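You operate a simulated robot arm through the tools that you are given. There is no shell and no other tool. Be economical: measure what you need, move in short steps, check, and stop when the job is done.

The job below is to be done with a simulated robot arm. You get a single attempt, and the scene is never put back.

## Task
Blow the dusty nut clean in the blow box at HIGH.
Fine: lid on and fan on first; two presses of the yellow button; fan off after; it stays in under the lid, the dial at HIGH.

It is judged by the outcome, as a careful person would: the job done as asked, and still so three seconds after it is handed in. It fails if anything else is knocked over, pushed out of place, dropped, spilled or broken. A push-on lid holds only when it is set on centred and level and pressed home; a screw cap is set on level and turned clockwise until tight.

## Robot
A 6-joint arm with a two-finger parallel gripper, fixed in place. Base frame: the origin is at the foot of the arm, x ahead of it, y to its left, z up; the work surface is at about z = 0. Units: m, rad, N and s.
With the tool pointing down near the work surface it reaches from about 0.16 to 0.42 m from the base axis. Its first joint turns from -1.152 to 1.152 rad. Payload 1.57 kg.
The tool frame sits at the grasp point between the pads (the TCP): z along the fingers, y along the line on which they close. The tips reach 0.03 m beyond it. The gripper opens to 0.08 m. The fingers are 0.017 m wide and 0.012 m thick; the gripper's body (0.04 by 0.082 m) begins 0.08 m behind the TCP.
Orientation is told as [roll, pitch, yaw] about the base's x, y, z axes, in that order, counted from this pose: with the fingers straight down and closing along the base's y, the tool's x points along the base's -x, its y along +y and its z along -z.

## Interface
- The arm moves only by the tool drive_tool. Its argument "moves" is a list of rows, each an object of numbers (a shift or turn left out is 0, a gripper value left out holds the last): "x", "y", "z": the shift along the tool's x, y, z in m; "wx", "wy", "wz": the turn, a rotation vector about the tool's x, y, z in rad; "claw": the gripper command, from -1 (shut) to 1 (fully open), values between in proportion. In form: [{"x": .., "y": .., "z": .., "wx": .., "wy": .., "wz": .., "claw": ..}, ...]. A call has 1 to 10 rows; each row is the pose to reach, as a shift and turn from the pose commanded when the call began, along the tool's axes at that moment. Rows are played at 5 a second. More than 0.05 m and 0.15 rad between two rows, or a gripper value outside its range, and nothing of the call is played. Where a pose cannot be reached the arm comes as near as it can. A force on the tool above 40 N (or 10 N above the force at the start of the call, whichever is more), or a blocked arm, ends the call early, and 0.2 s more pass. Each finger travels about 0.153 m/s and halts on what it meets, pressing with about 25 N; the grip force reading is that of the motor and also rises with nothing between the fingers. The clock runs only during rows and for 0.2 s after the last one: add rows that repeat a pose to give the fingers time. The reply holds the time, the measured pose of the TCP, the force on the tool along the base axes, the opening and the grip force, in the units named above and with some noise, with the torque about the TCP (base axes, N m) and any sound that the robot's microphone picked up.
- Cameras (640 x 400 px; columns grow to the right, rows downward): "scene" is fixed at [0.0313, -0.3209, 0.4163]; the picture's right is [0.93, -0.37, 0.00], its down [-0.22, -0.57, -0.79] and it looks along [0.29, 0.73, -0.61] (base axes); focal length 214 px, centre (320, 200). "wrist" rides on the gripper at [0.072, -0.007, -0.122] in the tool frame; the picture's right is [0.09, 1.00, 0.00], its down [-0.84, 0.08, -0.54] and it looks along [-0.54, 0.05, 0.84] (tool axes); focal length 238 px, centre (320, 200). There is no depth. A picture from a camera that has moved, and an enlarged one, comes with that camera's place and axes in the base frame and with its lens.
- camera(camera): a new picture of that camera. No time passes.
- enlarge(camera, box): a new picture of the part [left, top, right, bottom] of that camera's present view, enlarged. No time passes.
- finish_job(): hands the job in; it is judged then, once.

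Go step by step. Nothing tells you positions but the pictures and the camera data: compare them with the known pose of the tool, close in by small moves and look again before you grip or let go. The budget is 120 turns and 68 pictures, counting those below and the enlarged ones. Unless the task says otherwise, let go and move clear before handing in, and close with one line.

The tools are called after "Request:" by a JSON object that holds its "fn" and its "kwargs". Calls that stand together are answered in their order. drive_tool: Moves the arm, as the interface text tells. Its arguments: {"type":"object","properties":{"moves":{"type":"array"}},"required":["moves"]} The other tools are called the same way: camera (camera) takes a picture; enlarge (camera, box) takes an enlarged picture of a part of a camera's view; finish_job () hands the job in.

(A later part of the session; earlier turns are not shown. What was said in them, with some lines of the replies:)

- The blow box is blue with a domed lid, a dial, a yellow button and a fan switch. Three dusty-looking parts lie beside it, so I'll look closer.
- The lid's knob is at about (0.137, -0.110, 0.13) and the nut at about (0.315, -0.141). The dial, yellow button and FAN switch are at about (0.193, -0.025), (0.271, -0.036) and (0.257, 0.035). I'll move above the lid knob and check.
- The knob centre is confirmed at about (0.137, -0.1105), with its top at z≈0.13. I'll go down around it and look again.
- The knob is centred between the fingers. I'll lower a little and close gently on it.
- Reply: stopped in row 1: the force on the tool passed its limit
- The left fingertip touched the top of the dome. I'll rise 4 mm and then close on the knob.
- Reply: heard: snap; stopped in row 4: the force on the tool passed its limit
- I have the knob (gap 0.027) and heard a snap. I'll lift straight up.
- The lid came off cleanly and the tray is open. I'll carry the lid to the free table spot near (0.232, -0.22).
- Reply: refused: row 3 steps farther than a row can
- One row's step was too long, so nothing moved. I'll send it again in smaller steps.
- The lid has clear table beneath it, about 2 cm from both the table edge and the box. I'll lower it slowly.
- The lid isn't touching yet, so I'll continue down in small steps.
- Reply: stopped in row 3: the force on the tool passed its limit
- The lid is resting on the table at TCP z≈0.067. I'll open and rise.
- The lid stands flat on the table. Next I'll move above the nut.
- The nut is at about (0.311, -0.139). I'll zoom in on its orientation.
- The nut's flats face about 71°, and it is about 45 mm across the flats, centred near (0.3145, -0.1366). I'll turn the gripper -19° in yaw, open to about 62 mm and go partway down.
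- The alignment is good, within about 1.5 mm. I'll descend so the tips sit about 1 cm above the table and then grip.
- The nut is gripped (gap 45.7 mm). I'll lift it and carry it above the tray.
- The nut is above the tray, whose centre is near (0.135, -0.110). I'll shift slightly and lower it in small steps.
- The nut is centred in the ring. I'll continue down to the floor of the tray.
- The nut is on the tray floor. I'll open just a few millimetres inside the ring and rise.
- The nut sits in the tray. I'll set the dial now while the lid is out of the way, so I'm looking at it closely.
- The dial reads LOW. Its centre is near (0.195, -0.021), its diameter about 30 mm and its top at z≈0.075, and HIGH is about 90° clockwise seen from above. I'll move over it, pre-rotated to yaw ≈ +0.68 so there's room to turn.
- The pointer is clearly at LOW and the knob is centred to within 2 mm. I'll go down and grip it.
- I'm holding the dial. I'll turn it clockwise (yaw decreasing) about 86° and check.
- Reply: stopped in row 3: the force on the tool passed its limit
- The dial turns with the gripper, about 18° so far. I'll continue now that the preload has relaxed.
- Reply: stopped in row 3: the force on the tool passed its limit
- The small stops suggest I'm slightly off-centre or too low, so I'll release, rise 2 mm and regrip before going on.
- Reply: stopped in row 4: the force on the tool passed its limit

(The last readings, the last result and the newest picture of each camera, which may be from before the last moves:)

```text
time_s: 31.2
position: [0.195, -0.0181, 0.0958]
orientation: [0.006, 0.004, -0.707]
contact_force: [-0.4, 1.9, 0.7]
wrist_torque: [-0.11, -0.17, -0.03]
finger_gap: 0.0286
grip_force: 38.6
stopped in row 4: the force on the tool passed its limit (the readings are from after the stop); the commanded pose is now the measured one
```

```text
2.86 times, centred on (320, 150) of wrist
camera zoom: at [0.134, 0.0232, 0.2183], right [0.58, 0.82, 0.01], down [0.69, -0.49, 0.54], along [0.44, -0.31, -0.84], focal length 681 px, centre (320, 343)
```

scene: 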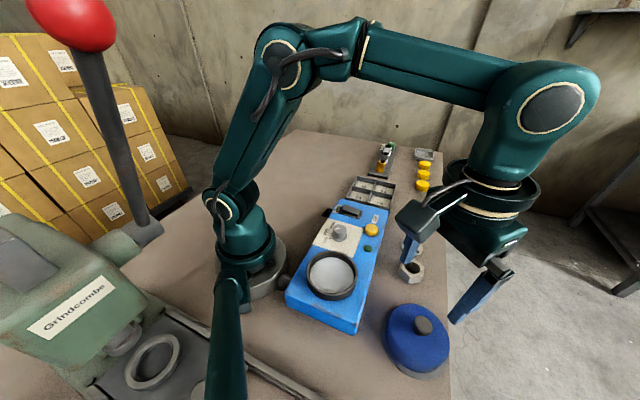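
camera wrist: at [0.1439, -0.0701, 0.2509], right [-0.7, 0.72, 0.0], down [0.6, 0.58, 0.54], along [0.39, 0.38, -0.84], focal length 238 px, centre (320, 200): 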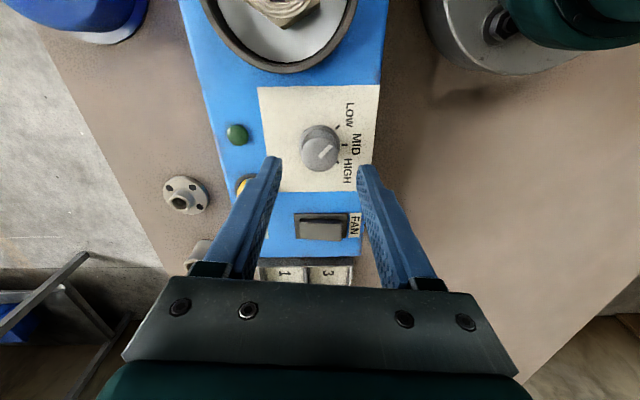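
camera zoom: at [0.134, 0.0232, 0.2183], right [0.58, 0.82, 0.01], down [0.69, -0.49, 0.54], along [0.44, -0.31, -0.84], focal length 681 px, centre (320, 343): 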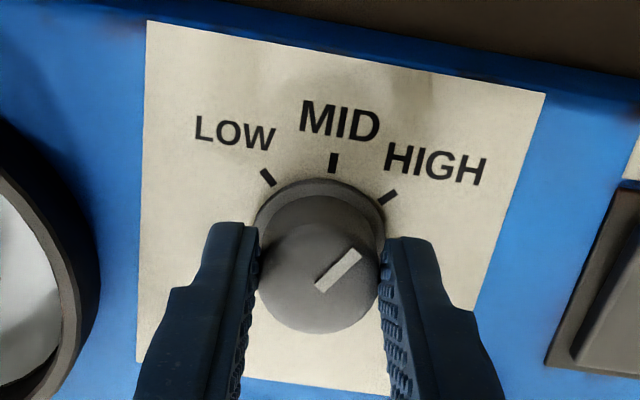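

The pointer is past MID and about 12–15° short of HIGH. I'll turn a little more.

Request:
{"fn": "drive_tool", "kwargs": {"moves": [{"wz": 0.05, "claw": -1}, {"wz": 0.1, "claw": -1}, {"wz": 0.15, "claw": -1}, {"wz": 0.19, "claw": -1}, {"wz": 0.22, "claw": -1}]}}

Request:
{"fn": "enlarge", "kwargs": {"camera": "wrist", "box": [250, 80, 390, 220]}}

```text
time_s: 32.5
position: [0.1942, -0.0177, 0.096]
orientation: [0.009, 0.004, -0.927]
contact_force: [7.6, 14.0, -3.1]
wrist_torque: [0.69, -0.09, 0.44]
finger_gap: 0.0288
grip_force: 38.8
```

```text
2.86 times, centred on (320, 150) of wrist
camera zoom: at [0.1446, 0.0355, 0.2182], right [0.74, 0.67, 0.01], down [0.56, -0.63, 0.54], along [0.37, -0.4, -0.84], focal length 681 px, centre (320, 343)
```

zoom: 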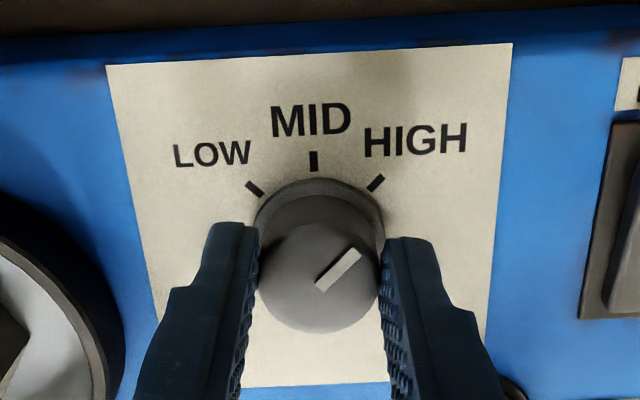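

The pointer lines up with the HIGH tick, and the rising torque suggests the end stop. I'll release, rise and check.

Request:
{"fn": "drive_tool", "kwargs": {"moves": [{"claw": 0.0}, {"claw": 0.3}, {"claw": 0.3, "z": -0.03}, {"claw": 0.3, "z": -0.07}, {"claw": 0.3, "z": -0.11}, {"claw": 0.3, "z": -0.11}]}}

Request:
{"fn": "camera", "kwargs": {"camera": "wrist"}}

Request:
{"fn": "enlarge", "kwargs": {"camera": "wrist", "box": [250, 80, 410, 220]}}

```text
time_s: 33.9
position: [0.1905, -0.0179, 0.2056]
orientation: [0.006, 0.004, -0.928]
contact_force: [-0.3, -0.1, 0.8]
wrist_torque: [0.01, -0.02, 0.0]
finger_gap: 0.0519
grip_force: 0.0
```

```text
24 pictures are left
camera wrist: at [0.1423, 0.0349, 0.3274], right [0.74, 0.67, 0.01], down [0.56, -0.63, 0.54], along [0.37, -0.4, -0.84], focal length 238 px, centre (320, 200)
```

wrist: 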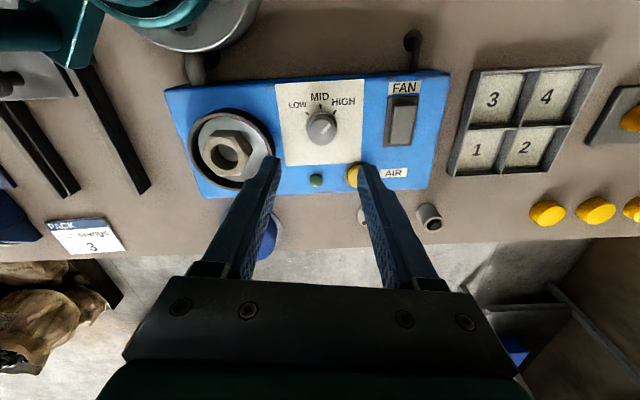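

```text
2.86 times, centred on (330, 150) of wrist
camera zoom: at [0.1423, 0.0349, 0.3274], right [0.74, 0.67, 0.01], down [0.56, -0.63, 0.54], along [0.37, -0.4, -0.84], focal length 681 px, centre (291, 343)
```

zoom: 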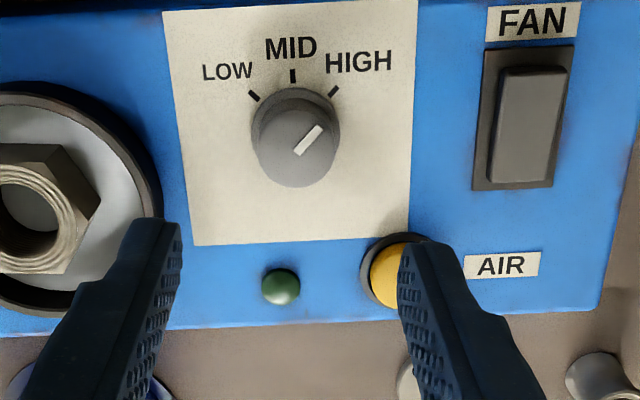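

The dial is at HIGH. Now I'll fetch the lid, returning to yaw 0 above its knob.

Request:
{"fn": "drive_tool", "kwargs": {"moves": [{"x": -0.0266, "y": -0.0125, "wz": -0.132, "claw": 0.6}, {"x": -0.0532, "y": -0.025, "wz": -0.264, "claw": 0.6}, {"x": -0.0798, "y": -0.0376, "wz": -0.396, "claw": 0.6}, {"x": -0.1064, "y": -0.0501, "wz": -0.528, "claw": 0.6}, {"x": -0.133, "y": -0.0626, "wz": -0.66, "claw": 0.6}, {"x": -0.1595, "y": -0.0752, "wz": -0.793, "claw": 0.6}, {"x": -0.1861, "y": -0.0877, "wz": -0.925, "claw": 0.6}, {"x": -0.1861, "y": -0.0877, "z": 0.04, "wz": -0.925, "claw": 0.6}, {"x": -0.1861, "y": -0.0877, "z": 0.08, "wz": -0.925, "claw": 0.6}, {"x": -0.1861, "y": -0.0877, "z": 0.08, "wz": -0.925, "claw": 0.6}]}}

Request:
{"fn": "camera", "kwargs": {"camera": "wrist"}}

```text
time_s: 36.0
position: [0.2351, -0.2206, 0.1234]
orientation: [0.008, -0.001, -0.001]
contact_force: [0.6, 0.0, -0.8]
wrist_torque: [0.0, 0.01, 0.0]
finger_gap: 0.0641
grip_force: 0.2
```

```text
22 pictures are left
camera wrist: at [0.1626, -0.228, 0.2448], right [-0.09, 1.0, 0.01], down [0.84, 0.07, 0.54], along [0.54, 0.05, -0.84], focal length 238 px, centre (320, 200)
```

wrist: 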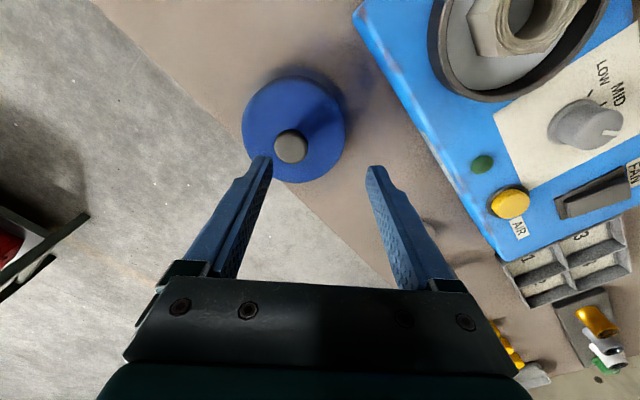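

The lid slid about 25 mm in -y when I released it. Its knob is now near (0.232, -0.245), still on the table. I'll shift there, go partway down and check.

Request:
{"fn": "drive_tool", "kwargs": {"moves": [{"x": 0.0027, "y": -0.024, "wx": 0.008, "claw": 0.6}, {"x": 0.0027, "y": -0.024, "z": 0.02, "wx": 0.008, "claw": 0.6}, {"x": 0.0027, "y": -0.024, "z": 0.04, "wx": 0.008, "claw": 0.6}, {"x": 0.0027, "y": -0.024, "z": 0.04, "wx": 0.008, "claw": 0.6}]}}

Request:
{"fn": "camera", "kwargs": {"camera": "wrist"}}

Request:
{"fn": "enlarge", "kwargs": {"camera": "scene", "box": [350, 250, 500, 400]}}

```text
time_s: 37.0
position: [0.2339, -0.2437, 0.0841]
orientation: [-0.001, -0.002, -0.003]
contact_force: [-0.1, -0.3, -0.8]
wrist_torque: [0.06, 0.03, 0.0]
finger_gap: 0.0641
grip_force: 0.0
```

```text
21 pictures are left
camera wrist: at [0.1608, -0.2501, 0.2063], right [-0.09, 1.0, 0.0], down [0.84, 0.08, 0.54], along [0.54, 0.05, -0.84], focal length 238 px, centre (320, 200)
```

wrist: 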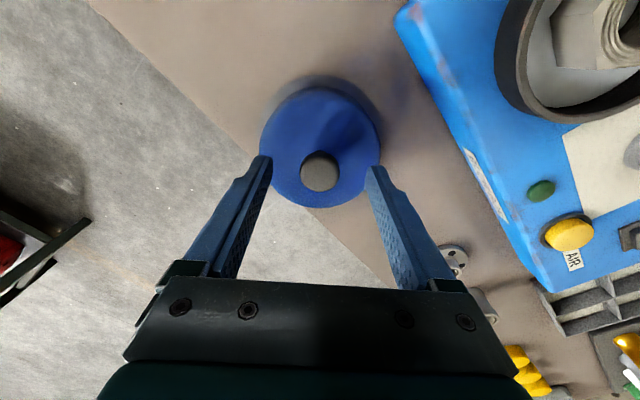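

```text
2.67 times, centred on (425, 325) of scene
camera zoom: at [0.0313, -0.3209, 0.4163], right [0.93, -0.37, 0.0], down [-0.22, -0.57, -0.79], along [0.29, 0.73, -0.61], focal length 572 px, centre (40, -133)
```

zoom: 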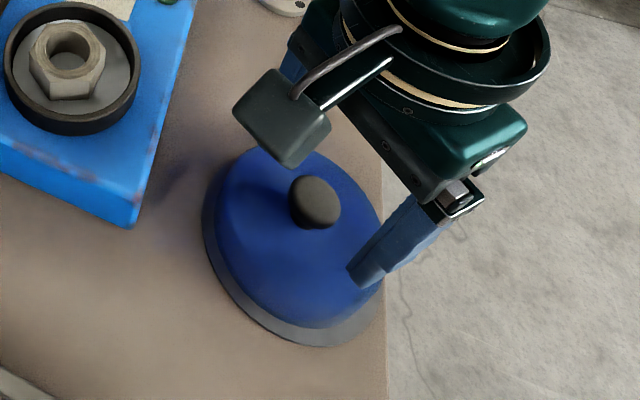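

The knob is centred. I'll go down to z≈0.069 and close.

Request:
{"fn": "drive_tool", "kwargs": {"moves": [{"z": 0.008, "claw": 0.6}, {"z": 0.015, "claw": 0.6}, {"z": 0.015, "claw": 0.0}, {"z": 0.015, "claw": -0.25}, {"z": 0.015, "claw": -1}, {"z": 0.015, "claw": -1}]}}

```text
time_s: 38.5
position: [0.232, -0.2443, 0.0707]
orientation: [0.0, -0.001, -0.003]
contact_force: [-1.1, -1.3, -0.2]
wrist_torque: [0.0, 0.0, -0.01]
finger_gap: 0.0268
grip_force: 25.3
```

Gripped. I'll lift and carry the lid above the tray.

Request:
{"fn": "drive_tool", "kwargs": {"moves": [{"z": -0.02, "claw": -1}, {"z": -0.055, "claw": -1}, {"z": -0.095, "claw": -1}, {"z": -0.13, "claw": -1}, {"x": 0.024, "y": 0.034, "z": -0.13, "claw": -1}, {"x": 0.048, "y": 0.068, "z": -0.13, "claw": -1}, {"x": 0.072, "y": 0.102, "z": -0.13, "claw": -1}, {"x": 0.0958, "y": 0.1348, "z": -0.13, "claw": -1}, {"x": 0.0958, "y": 0.1348, "z": -0.13, "claw": -1}, {"x": 0.0958, "y": 0.1348, "z": -0.13, "claw": -1}]}}

Request:
{"fn": "camera", "kwargs": {"camera": "wrist"}}

Request:
{"fn": "enlarge", "kwargs": {"camera": "scene", "box": [270, 180, 420, 340]}}

```text
time_s: 40.6
position: [0.134, -0.1056, 0.1993]
orientation: [-0.001, -0.002, -0.001]
contact_force: [0.8, -0.8, -0.8]
wrist_torque: [-0.01, 0.02, -0.03]
finger_gap: 0.0269
grip_force: 25.3
```

```text
19 pictures are left
camera wrist: at [0.0619, -0.1111, 0.3202], right [-0.09, 1.0, 0.0], down [0.84, 0.08, 0.54], along [0.54, 0.05, -0.84], focal length 238 px, centre (320, 200)
```

wrist: 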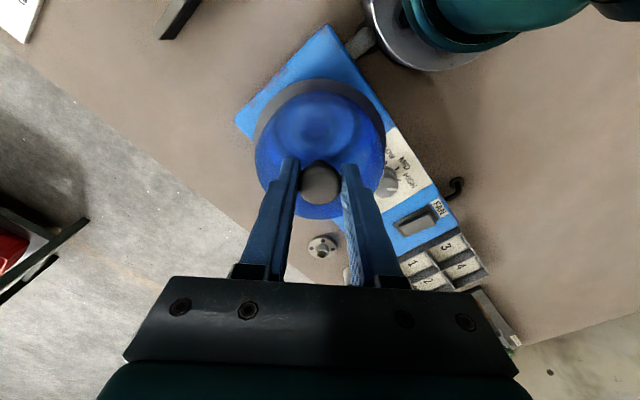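

```text
2.50 times, centred on (345, 260) of scene
camera zoom: at [0.0313, -0.3209, 0.4163], right [0.93, -0.37, 0.0], down [-0.22, -0.57, -0.79], along [0.29, 0.73, -0.61], focal length 536 px, centre (258, 50)
```

zoom: 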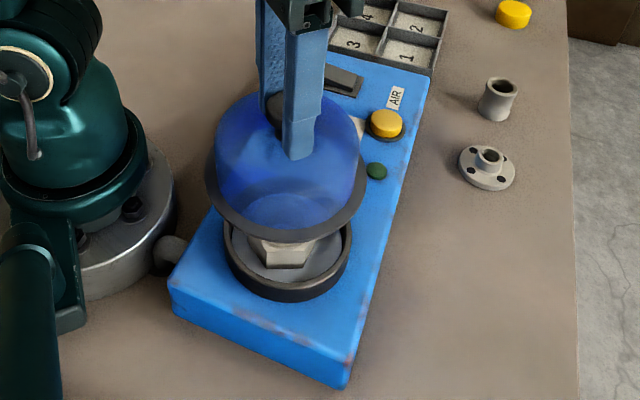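

The lid is held as before, level and near the tray centre. I'll nudge it toward (0.1363, -0.1092), go down a little, and take a couple of readings to average out noise.

Request:
{"fn": "drive_tool", "kwargs": {"moves": [{"x": -0.001, "y": -0.0015, "z": 0.015, "claw": -1}, {"x": -0.001, "y": -0.0015, "z": 0.03, "claw": -1}, {"x": -0.001, "y": -0.0015, "z": 0.03, "claw": -1}]}}

Request:
{"fn": "drive_tool", "kwargs": {"moves": [{"claw": -1}]}}

Request:
{"fn": "drive_tool", "kwargs": {"moves": [{"claw": -1}]}}

Request:
{"fn": "drive_tool", "kwargs": {"moves": [{"claw": -1}]}}

```text
time_s: 41.5
position: [0.1371, -0.11, 0.1693]
orientation: [-0.002, -0.002, 0.0]
contact_force: [-0.4, -0.3, -0.5]
wrist_torque: [0.03, 0.03, -0.03]
finger_gap: 0.0268
grip_force: 24.8
```

```text
time_s: 41.9
position: [0.1357, -0.1086, 0.1685]
orientation: [-0.002, -0.002, -0.001]
contact_force: [-0.3, -0.3, -1.5]
wrist_torque: [0.0, -0.05, -0.04]
finger_gap: 0.0268
grip_force: 25.0
```

```text
time_s: 42.2
position: [0.136, -0.1098, 0.1682]
orientation: [0.0, -0.002, -0.002]
contact_force: [-0.8, -0.3, -0.7]
wrist_torque: [0.0, -0.03, -0.05]
finger_gap: 0.0267
grip_force: 25.1
```

```text
time_s: 42.6
position: [0.1353, -0.1101, 0.1684]
orientation: [-0.001, -0.002, -0.001]
contact_force: [0.7, 0.5, -1.4]
wrist_torque: [-0.05, -0.01, 0.01]
finger_gap: 0.0269
grip_force: 24.6
```

The average is (0.136, -0.1096), which is on target. I'll go down to just above the ring and look.

Request:
{"fn": "drive_tool", "kwargs": {"moves": [{"y": 0.0003, "z": 0.01, "claw": -1}, {"y": 0.0003, "z": 0.02, "claw": -1}, {"y": 0.0003, "z": 0.02, "claw": -1}]}}

Request:
{"fn": "enlarge", "kwargs": {"camera": "scene", "box": [270, 190, 400, 320]}}

```text
time_s: 43.5
position: [0.1385, -0.108, 0.1471]
orientation: [-0.002, -0.001, -0.001]
contact_force: [0.1, 0.0, -1.4]
wrist_torque: [0.03, -0.02, -0.02]
finger_gap: 0.0265
grip_force: 24.9
```

```text
3.08 times, centred on (335, 255) of scene
camera zoom: at [0.0313, -0.3209, 0.4163], right [0.93, -0.37, 0.0], down [-0.22, -0.57, -0.79], along [0.29, 0.73, -0.61], focal length 660 px, centre (274, 31)
```

zoom: 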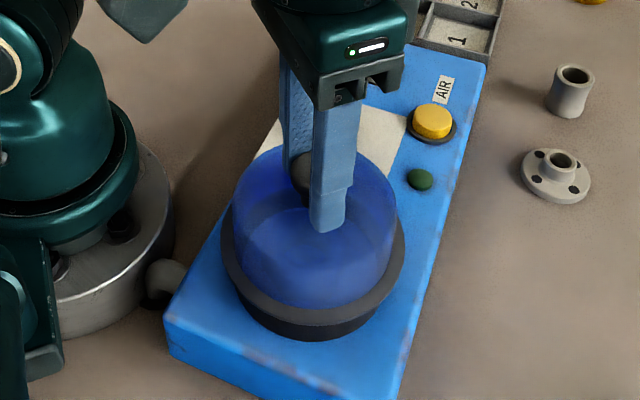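

The lid is lined up with the ring. I'll lower it and press it home.

Request:
{"fn": "drive_tool", "kwargs": {"moves": [{"z": 0.003, "claw": -1}, {"z": 0.005, "claw": -1}, {"z": 0.007, "claw": -1}, {"z": 0.009, "claw": -1}, {"z": 0.009, "claw": -1}]}}

```text
time_s: 44.6
position: [0.1373, -0.1089, 0.1412]
orientation: [-0.001, -0.002, 0.0]
contact_force: [0.3, 0.3, -1.0]
wrist_torque: [-0.04, -0.03, -0.02]
finger_gap: 0.0267
grip_force: 25.4
```

Request:
{"fn": "drive_tool", "kwargs": {"moves": [{"z": 0.002, "claw": -1}, {"z": 0.004, "claw": -1}, {"z": 0.006, "claw": -1}, {"z": 0.008, "claw": -1}, {"z": 0.01, "claw": -1}, {"z": 0.012, "claw": -1}]}}

Request:
{"fn": "enlarge", "kwargs": {"camera": "scene", "box": [270, 190, 400, 320]}}

```text
time_s: 45.4
position: [0.1367, -0.1084, 0.1383]
orientation: [0.002, -0.002, -0.003]
contact_force: [0.9, 1.4, 4.1]
wrist_torque: [0.04, 0.01, -0.03]
finger_gap: 0.0271
grip_force: 24.8
heard: snap
stopped in row 3: the force on the tool passed its limit (the readings are from after the stop); the commanded pose is now the measured one
```

```text
3.08 times, centred on (335, 255) of scene
camera zoom: at [0.0313, -0.3209, 0.4163], right [0.93, -0.37, 0.0], down [-0.22, -0.57, -0.79], along [0.29, 0.73, -0.61], focal length 660 px, centre (274, 31)
```

zoom: 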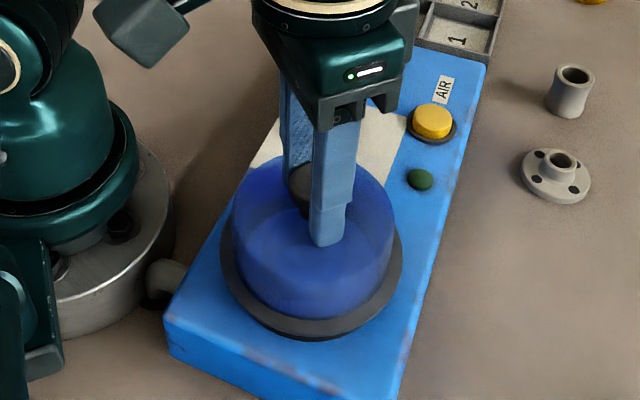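

I heard the snap and the lid sits as it did at the start. I'll release gently and rise.

Request:
{"fn": "drive_tool", "kwargs": {"moves": [{"claw": -0.2}, {"claw": 0.0}, {"claw": 0.3}, {"claw": 0.3, "z": -0.03}, {"claw": 0.3, "z": -0.07}, {"claw": 0.3, "z": -0.07}]}}

Request:
{"fn": "enlarge", "kwargs": {"camera": "scene", "box": [270, 170, 430, 320]}}

```text
time_s: 46.8
position: [0.1374, -0.1075, 0.2075]
orientation: [-0.001, -0.002, -0.002]
contact_force: [-0.3, -0.2, -0.8]
wrist_torque: [0.02, 0.03, -0.01]
finger_gap: 0.052
grip_force: 0.1
```

```text
2.67 times, centred on (350, 245) of scene
camera zoom: at [0.0313, -0.3209, 0.4163], right [0.93, -0.37, 0.0], down [-0.22, -0.57, -0.79], along [0.29, 0.73, -0.61], focal length 572 px, centre (240, 80)
```

zoom: 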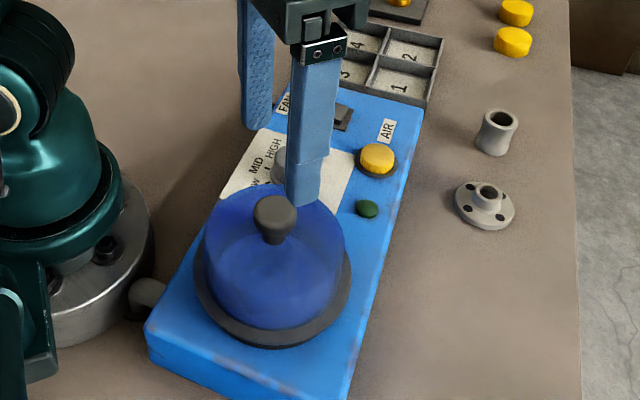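

The lid is seated. Next I'll close the gripper to use it as a pusher and look at the FAN rocker close up.

Request:
{"fn": "drive_tool", "kwargs": {"moves": [{"x": -0.0306, "y": 0.0298, "claw": -1}, {"x": -0.0612, "y": 0.0596, "claw": -1}, {"x": -0.0918, "y": 0.0894, "claw": -1}, {"x": -0.1224, "y": 0.1192, "claw": -1}, {"x": -0.153, "y": 0.149, "z": 0.02, "claw": -1}, {"x": -0.153, "y": 0.149, "z": 0.06, "claw": -1}, {"x": -0.153, "y": 0.149, "z": 0.06, "claw": -1}]}}

Request:
{"fn": "enlarge", "kwargs": {"camera": "wrist", "box": [200, 40, 440, 200]}}

Request:
{"fn": "enlarge", "kwargs": {"camera": "scene", "box": [310, 180, 410, 270]}}

```text
time_s: 48.4
position: [0.2933, 0.0416, 0.1495]
orientation: [0.0, -0.001, -0.004]
contact_force: [-0.2, 0.5, 0.3]
wrist_torque: [-0.01, 0.04, 0.01]
finger_gap: 0.0001
grip_force: 21.4
```

```text
2.50 times, centred on (320, 120) of wrist
camera zoom: at [0.2212, 0.0353, 0.2709], right [-0.09, 1.0, 0.0], down [0.84, 0.07, 0.54], along [0.54, 0.05, -0.84], focal length 596 px, centre (320, 400)
```

zoom: 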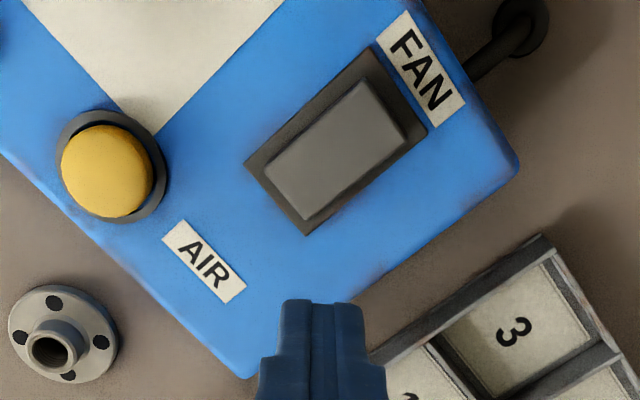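

```text
4.44 times, centred on (360, 225) of scene
camera zoom: at [0.0313, -0.3209, 0.4163], right [0.93, -0.37, 0.0], down [-0.22, -0.57, -0.79], along [0.29, 0.73, -0.61], focal length 953 px, centre (142, 89)
```

zoom: 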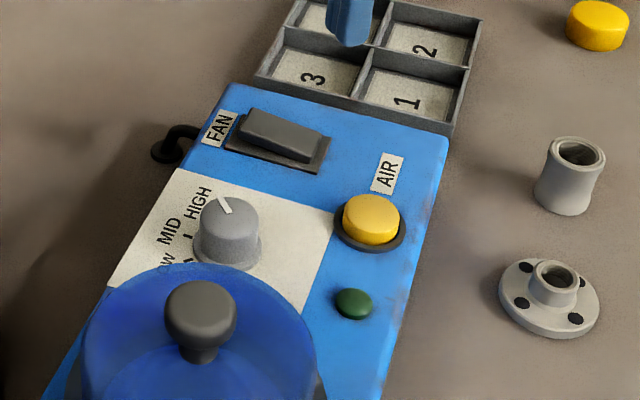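

The rocker runs from (0.244, 0.059) at the FAN label end to (0.272, 0.029), and the FAN end looks raised, so I'll press that end. The target is about (0.2485, 0.054).

Request:
{"fn": "drive_tool", "kwargs": {"moves": [{"x": 0.022, "y": 0.0065, "claw": -1}, {"x": 0.043, "y": 0.013, "claw": -1}, {"x": 0.043, "y": 0.013, "z": 0.02, "claw": -1}, {"x": 0.043, "y": 0.013, "z": 0.04, "claw": -1}, {"x": 0.043, "y": 0.013, "z": 0.04, "claw": -1}]}}

Request:
{"fn": "camera", "kwargs": {"camera": "wrist"}}

Request:
{"fn": "enlarge", "kwargs": {"camera": "scene", "box": [310, 180, 410, 270]}}

```text
time_s: 49.6
position: [0.2502, 0.0526, 0.1083]
orientation: [0.001, -0.002, -0.001]
contact_force: [-0.2, -0.4, 0.4]
wrist_torque: [0.03, -0.01, -0.01]
finger_gap: 0.0
grip_force: 21.5
```

```text
12 pictures are left
camera wrist: at [0.177, 0.0456, 0.229], right [-0.09, 1.0, 0.0], down [0.84, 0.08, 0.54], along [0.54, 0.05, -0.84], focal length 238 px, centre (320, 200)
```

wrist: 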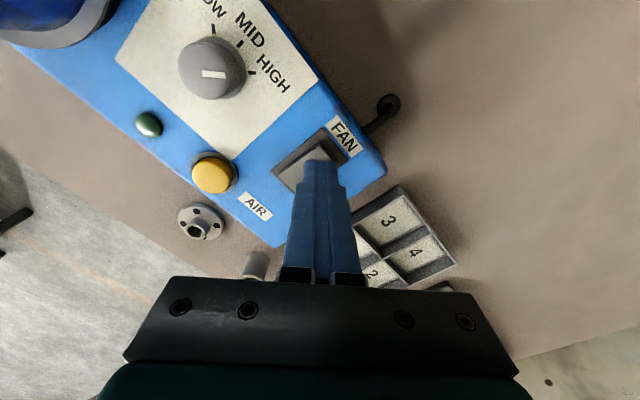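

```text
4.44 times, centred on (360, 225) of scene
camera zoom: at [0.0313, -0.3209, 0.4163], right [0.93, -0.37, 0.0], down [-0.22, -0.57, -0.79], along [0.29, 0.73, -0.61], focal length 953 px, centre (142, 89)
```

zoom: 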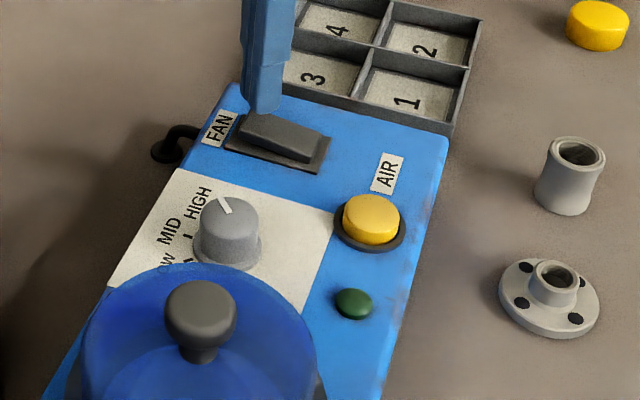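

The tip is over the raised end. I'll press down slowly.

Request:
{"fn": "drive_tool", "kwargs": {"moves": [{"z": 0.005, "claw": -1}, {"z": 0.009, "claw": -1}, {"z": 0.012, "claw": -1}, {"z": 0.014, "claw": -1}, {"z": 0.016, "claw": -1}, {"z": 0.018, "claw": -1}, {"z": 0.02, "claw": -1}, {"z": 0.022, "claw": -1}]}}

```text
time_s: 51.1
position: [0.2471, 0.0526, 0.09]
orientation: [0.002, -0.004, -0.004]
contact_force: [-5.1, 1.3, 11.6]
wrist_torque: [-0.1, 0.09, -0.05]
finger_gap: 0.0
grip_force: 21.0
stopped in row 7: the force on the tool passed its limit (the readings are from after the stop); the commanded pose is now the measured one
```

Request:
{"fn": "drive_tool", "kwargs": {"moves": [{"z": -0.02, "claw": -1}, {"x": -0.03, "z": -0.04, "claw": -1}, {"x": -0.03, "z": -0.04, "claw": -1}]}}

Request:
{"fn": "enlarge", "kwargs": {"camera": "scene", "box": [310, 180, 410, 270]}}

```text
time_s: 51.9
position: [0.2777, 0.0518, 0.1313]
orientation: [0.002, -0.003, -0.003]
contact_force: [-0.2, 0.5, 0.5]
wrist_torque: [0.01, -0.01, -0.01]
finger_gap: 0.0003
grip_force: 21.1
```

```text
4.44 times, centred on (360, 225) of scene
camera zoom: at [0.0313, -0.3209, 0.4163], right [0.93, -0.37, 0.0], down [-0.22, -0.57, -0.79], along [0.29, 0.73, -0.61], focal length 953 px, centre (142, 89)
```

zoom: 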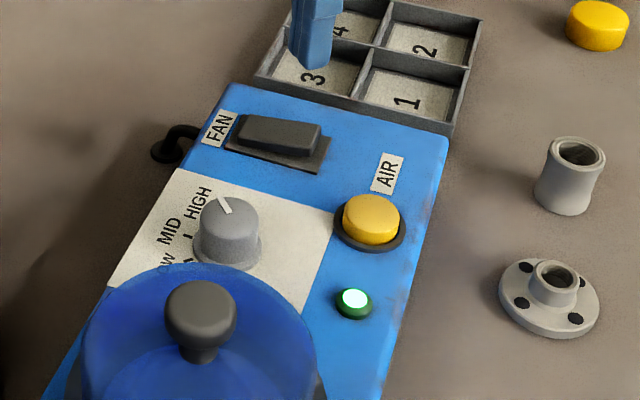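

The lamp is lit, so the fan is on. Now I'll go over the yellow button near (0.267, -0.031) and check before pressing.

Request:
{"fn": "drive_tool", "kwargs": {"moves": [{"x": 0.005, "y": -0.042, "claw": -1}, {"x": 0.01, "y": -0.083, "claw": -1}, {"x": 0.01, "y": -0.083, "z": 0.016, "claw": -1}, {"x": 0.01, "y": -0.083, "z": 0.016, "claw": -1}]}}

Request:
{"fn": "enlarge", "kwargs": {"camera": "wrist", "box": [240, 90, 400, 210]}}

Request:
{"fn": "enlarge", "kwargs": {"camera": "scene", "box": [310, 180, 410, 270]}}

```text
time_s: 52.9
position: [0.2653, -0.0336, 0.1136]
orientation: [0.001, -0.003, -0.003]
contact_force: [0.0, 0.2, 0.4]
wrist_torque: [-0.02, 0.0, -0.04]
finger_gap: 0.0
grip_force: 21.4
```

```text
3.33 times, centred on (320, 150) of wrist
camera zoom: at [0.1924, -0.0385, 0.2356], right [-0.09, 1.0, 0.0], down [0.84, 0.07, 0.54], along [0.54, 0.05, -0.84], focal length 794 px, centre (320, 367)
```

zoom: 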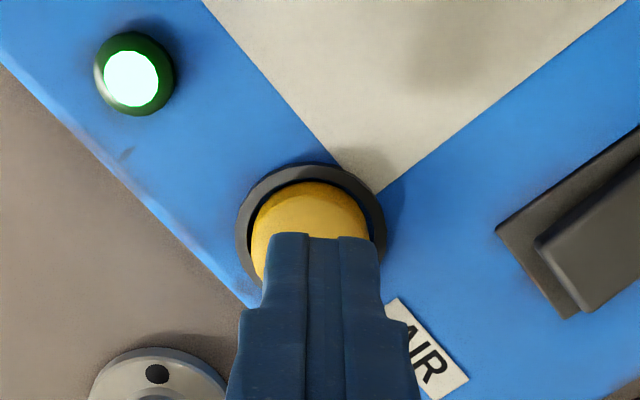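

```text
4.44 times, centred on (360, 225) of scene
camera zoom: at [0.0313, -0.3209, 0.4163], right [0.93, -0.37, 0.0], down [-0.22, -0.57, -0.79], along [0.29, 0.73, -0.61], focal length 953 px, centre (142, 89)
```

zoom: 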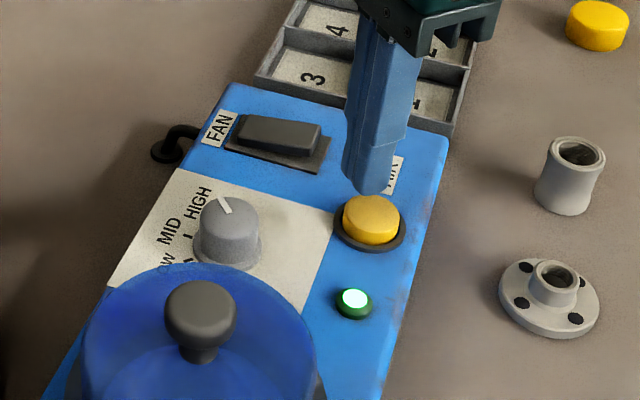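

The tip is over the button, so this is the first press.

Request:
{"fn": "drive_tool", "kwargs": {"moves": [{"y": -0.002, "z": 0.006, "claw": -1}, {"y": -0.002, "z": 0.011, "claw": -1}, {"y": -0.002, "z": 0.014, "claw": -1}, {"y": -0.002, "z": 0.016, "claw": -1}, {"y": -0.002, "z": 0.018, "claw": -1}, {"y": -0.002, "z": 0.02, "claw": -1}]}}

```text
time_s: 54.3
position: [0.2686, -0.0335, 0.0953]
orientation: [0.002, -0.003, -0.002]
contact_force: [0.2, 0.8, 0.3]
wrist_torque: [0.02, 0.03, -0.02]
finger_gap: 0.0
grip_force: 20.9
```

Request:
{"fn": "drive_tool", "kwargs": {"moves": [{"z": 0.0015, "claw": -1}, {"z": 0.003, "claw": -1}, {"z": 0.0045, "claw": -1}, {"z": 0.006, "claw": -1}]}}

```text
time_s: 55.3
position: [0.2668, -0.0325, 0.0887]
orientation: [0.001, -0.005, -0.004]
contact_force: [1.0, -1.3, 2.7]
wrist_torque: [-0.03, -0.04, 0.03]
finger_gap: 0.0002
grip_force: 20.9
heard: click
```

I heard a click, which is the first press. I'll lift clear and pause before the second.

Request:
{"fn": "drive_tool", "kwargs": {"moves": [{"z": -0.01, "claw": -1}, {"z": -0.018, "claw": -1}, {"z": -0.018, "claw": -1}, {"z": -0.018, "claw": -1}, {"z": -0.018, "claw": -1}]}}

Request:
{"fn": "enlarge", "kwargs": {"camera": "scene", "box": [310, 180, 410, 270]}}

```text
time_s: 56.5
position: [0.267, -0.0334, 0.1064]
orientation: [0.0, -0.003, -0.004]
contact_force: [-0.1, -0.1, -0.7]
wrist_torque: [0.01, 0.02, 0.0]
finger_gap: 0.0
grip_force: 20.8
```

```text
4.44 times, centred on (360, 225) of scene
camera zoom: at [0.0313, -0.3209, 0.4163], right [0.93, -0.37, 0.0], down [-0.22, -0.57, -0.79], along [0.29, 0.73, -0.61], focal length 953 px, centre (142, 89)
```

zoom: 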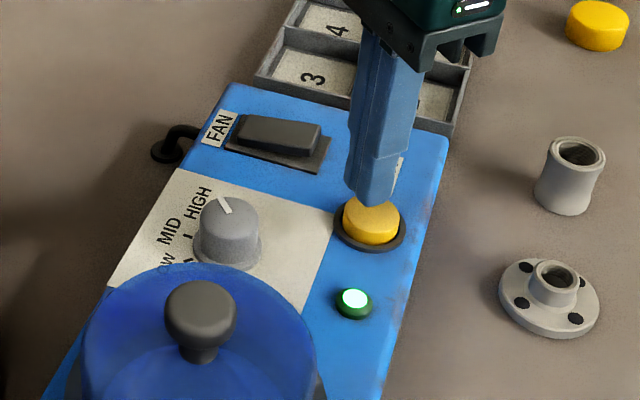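

The button came back up. This is the second press, to the same depth.

Request:
{"fn": "drive_tool", "kwargs": {"moves": [{"z": 0.008, "claw": -1}, {"z": 0.012, "claw": -1}, {"z": 0.0145, "claw": -1}, {"z": 0.0165, "claw": -1}, {"z": 0.018, "claw": -1}, {"z": 0.018, "claw": -1}]}}

```text
time_s: 57.9
position: [0.2668, -0.0319, 0.0895]
orientation: [0.002, -0.003, -0.003]
contact_force: [1.0, -0.5, 1.4]
wrist_torque: [0.0, -0.04, -0.04]
finger_gap: 0.0002
grip_force: 21.1
heard: click
```

That was the second click. I'll lift away and go to the rocker's other end, now raised, near (0.268, 0.0335).

Request:
{"fn": "drive_tool", "kwargs": {"moves": [{"z": -0.015, "claw": -1}, {"z": -0.04, "claw": -1}, {"x": -0.001, "y": 0.033, "z": -0.04, "claw": -1}, {"x": -0.001, "y": 0.0663, "z": -0.04, "claw": -1}, {"x": -0.001, "y": 0.0663, "z": -0.022, "claw": -1}, {"x": -0.001, "y": 0.0663, "z": -0.022, "claw": -1}]}}

Request:
{"fn": "enlarge", "kwargs": {"camera": "scene", "box": [310, 180, 410, 270]}}

```text
time_s: 59.3
position: [0.269, 0.0339, 0.1117]
orientation: [0.0, -0.002, -0.004]
contact_force: [-0.1, -1.1, -0.3]
wrist_torque: [0.03, 0.03, 0.02]
finger_gap: 0.0003
grip_force: 21.0
```

```text
4.44 times, centred on (360, 225) of scene
camera zoom: at [0.0313, -0.3209, 0.4163], right [0.93, -0.37, 0.0], down [-0.22, -0.57, -0.79], along [0.29, 0.73, -0.61], focal length 953 px, centre (142, 89)
```

zoom: 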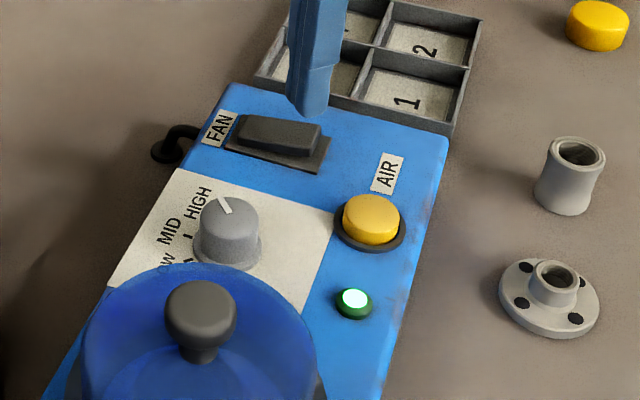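

Positioned over the raised end. I'll press it down to switch the fan off.

Request:
{"fn": "drive_tool", "kwargs": {"moves": [{"z": 0.006, "claw": -1}, {"z": 0.01, "claw": -1}, {"z": 0.013, "claw": -1}, {"z": 0.015, "claw": -1}, {"z": 0.017, "claw": -1}, {"z": 0.019, "claw": -1}, {"z": 0.021, "claw": -1}, {"z": 0.023, "claw": -1}]}}

Request:
{"fn": "drive_tool", "kwargs": {"moves": [{"z": -0.03, "claw": -1}, {"z": -0.07, "claw": -1}, {"z": -0.11, "claw": -1}, {"z": -0.11, "claw": -1}]}}

Request:
{"fn": "enlarge", "kwargs": {"camera": "scene", "box": [280, 180, 410, 310]}}

```text
time_s: 61.0
position: [0.27, 0.0339, 0.0903]
orientation: [0.003, -0.007, -0.001]
contact_force: [-2.8, 0.2, 10.9]
wrist_torque: [0.11, 0.18, 0.05]
finger_gap: 0.0
grip_force: 21.7
stopped in row 8: the force on the tool passed its limit (the readings are from after the stop); the commanded pose is now the measured one
```

```text
time_s: 62.0
position: [0.2698, 0.0343, 0.199]
orientation: [0.001, -0.007, -0.001]
contact_force: [0.0, 0.6, -0.3]
wrist_torque: [0.06, 0.01, 0.01]
finger_gap: 0.0001
grip_force: 21.3
```

```text
3.08 times, centred on (345, 245) of scene
camera zoom: at [0.0313, -0.3209, 0.4163], right [0.93, -0.37, 0.0], down [-0.22, -0.57, -0.79], along [0.29, 0.73, -0.61], focal length 660 px, centre (243, 62)
```

zoom: 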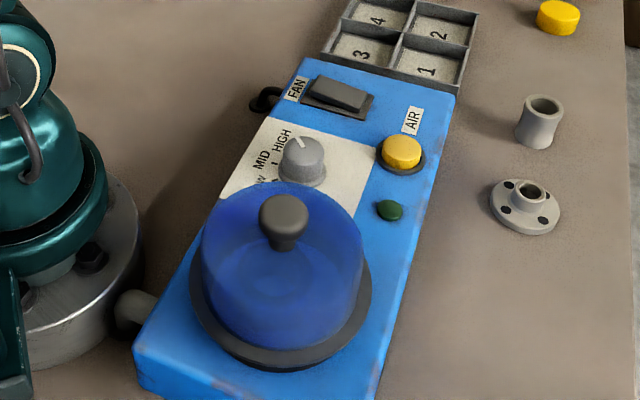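

The lamp is out and the fan is off. The dial is at HIGH, the lid is seated over the nut, and the arm is clear, so I'm handing in.

Request:
{"fn": "finish_job", "kwargs": {}}

```text
The job is handed in.
```

I blew the nut at HIGH with the lid on and the fan running: two presses of the yellow button, each with a click. The fan is now off, and the nut is still under the lid with the dial at HIGH; I couldn't see through the lid to check how clean the nut is.
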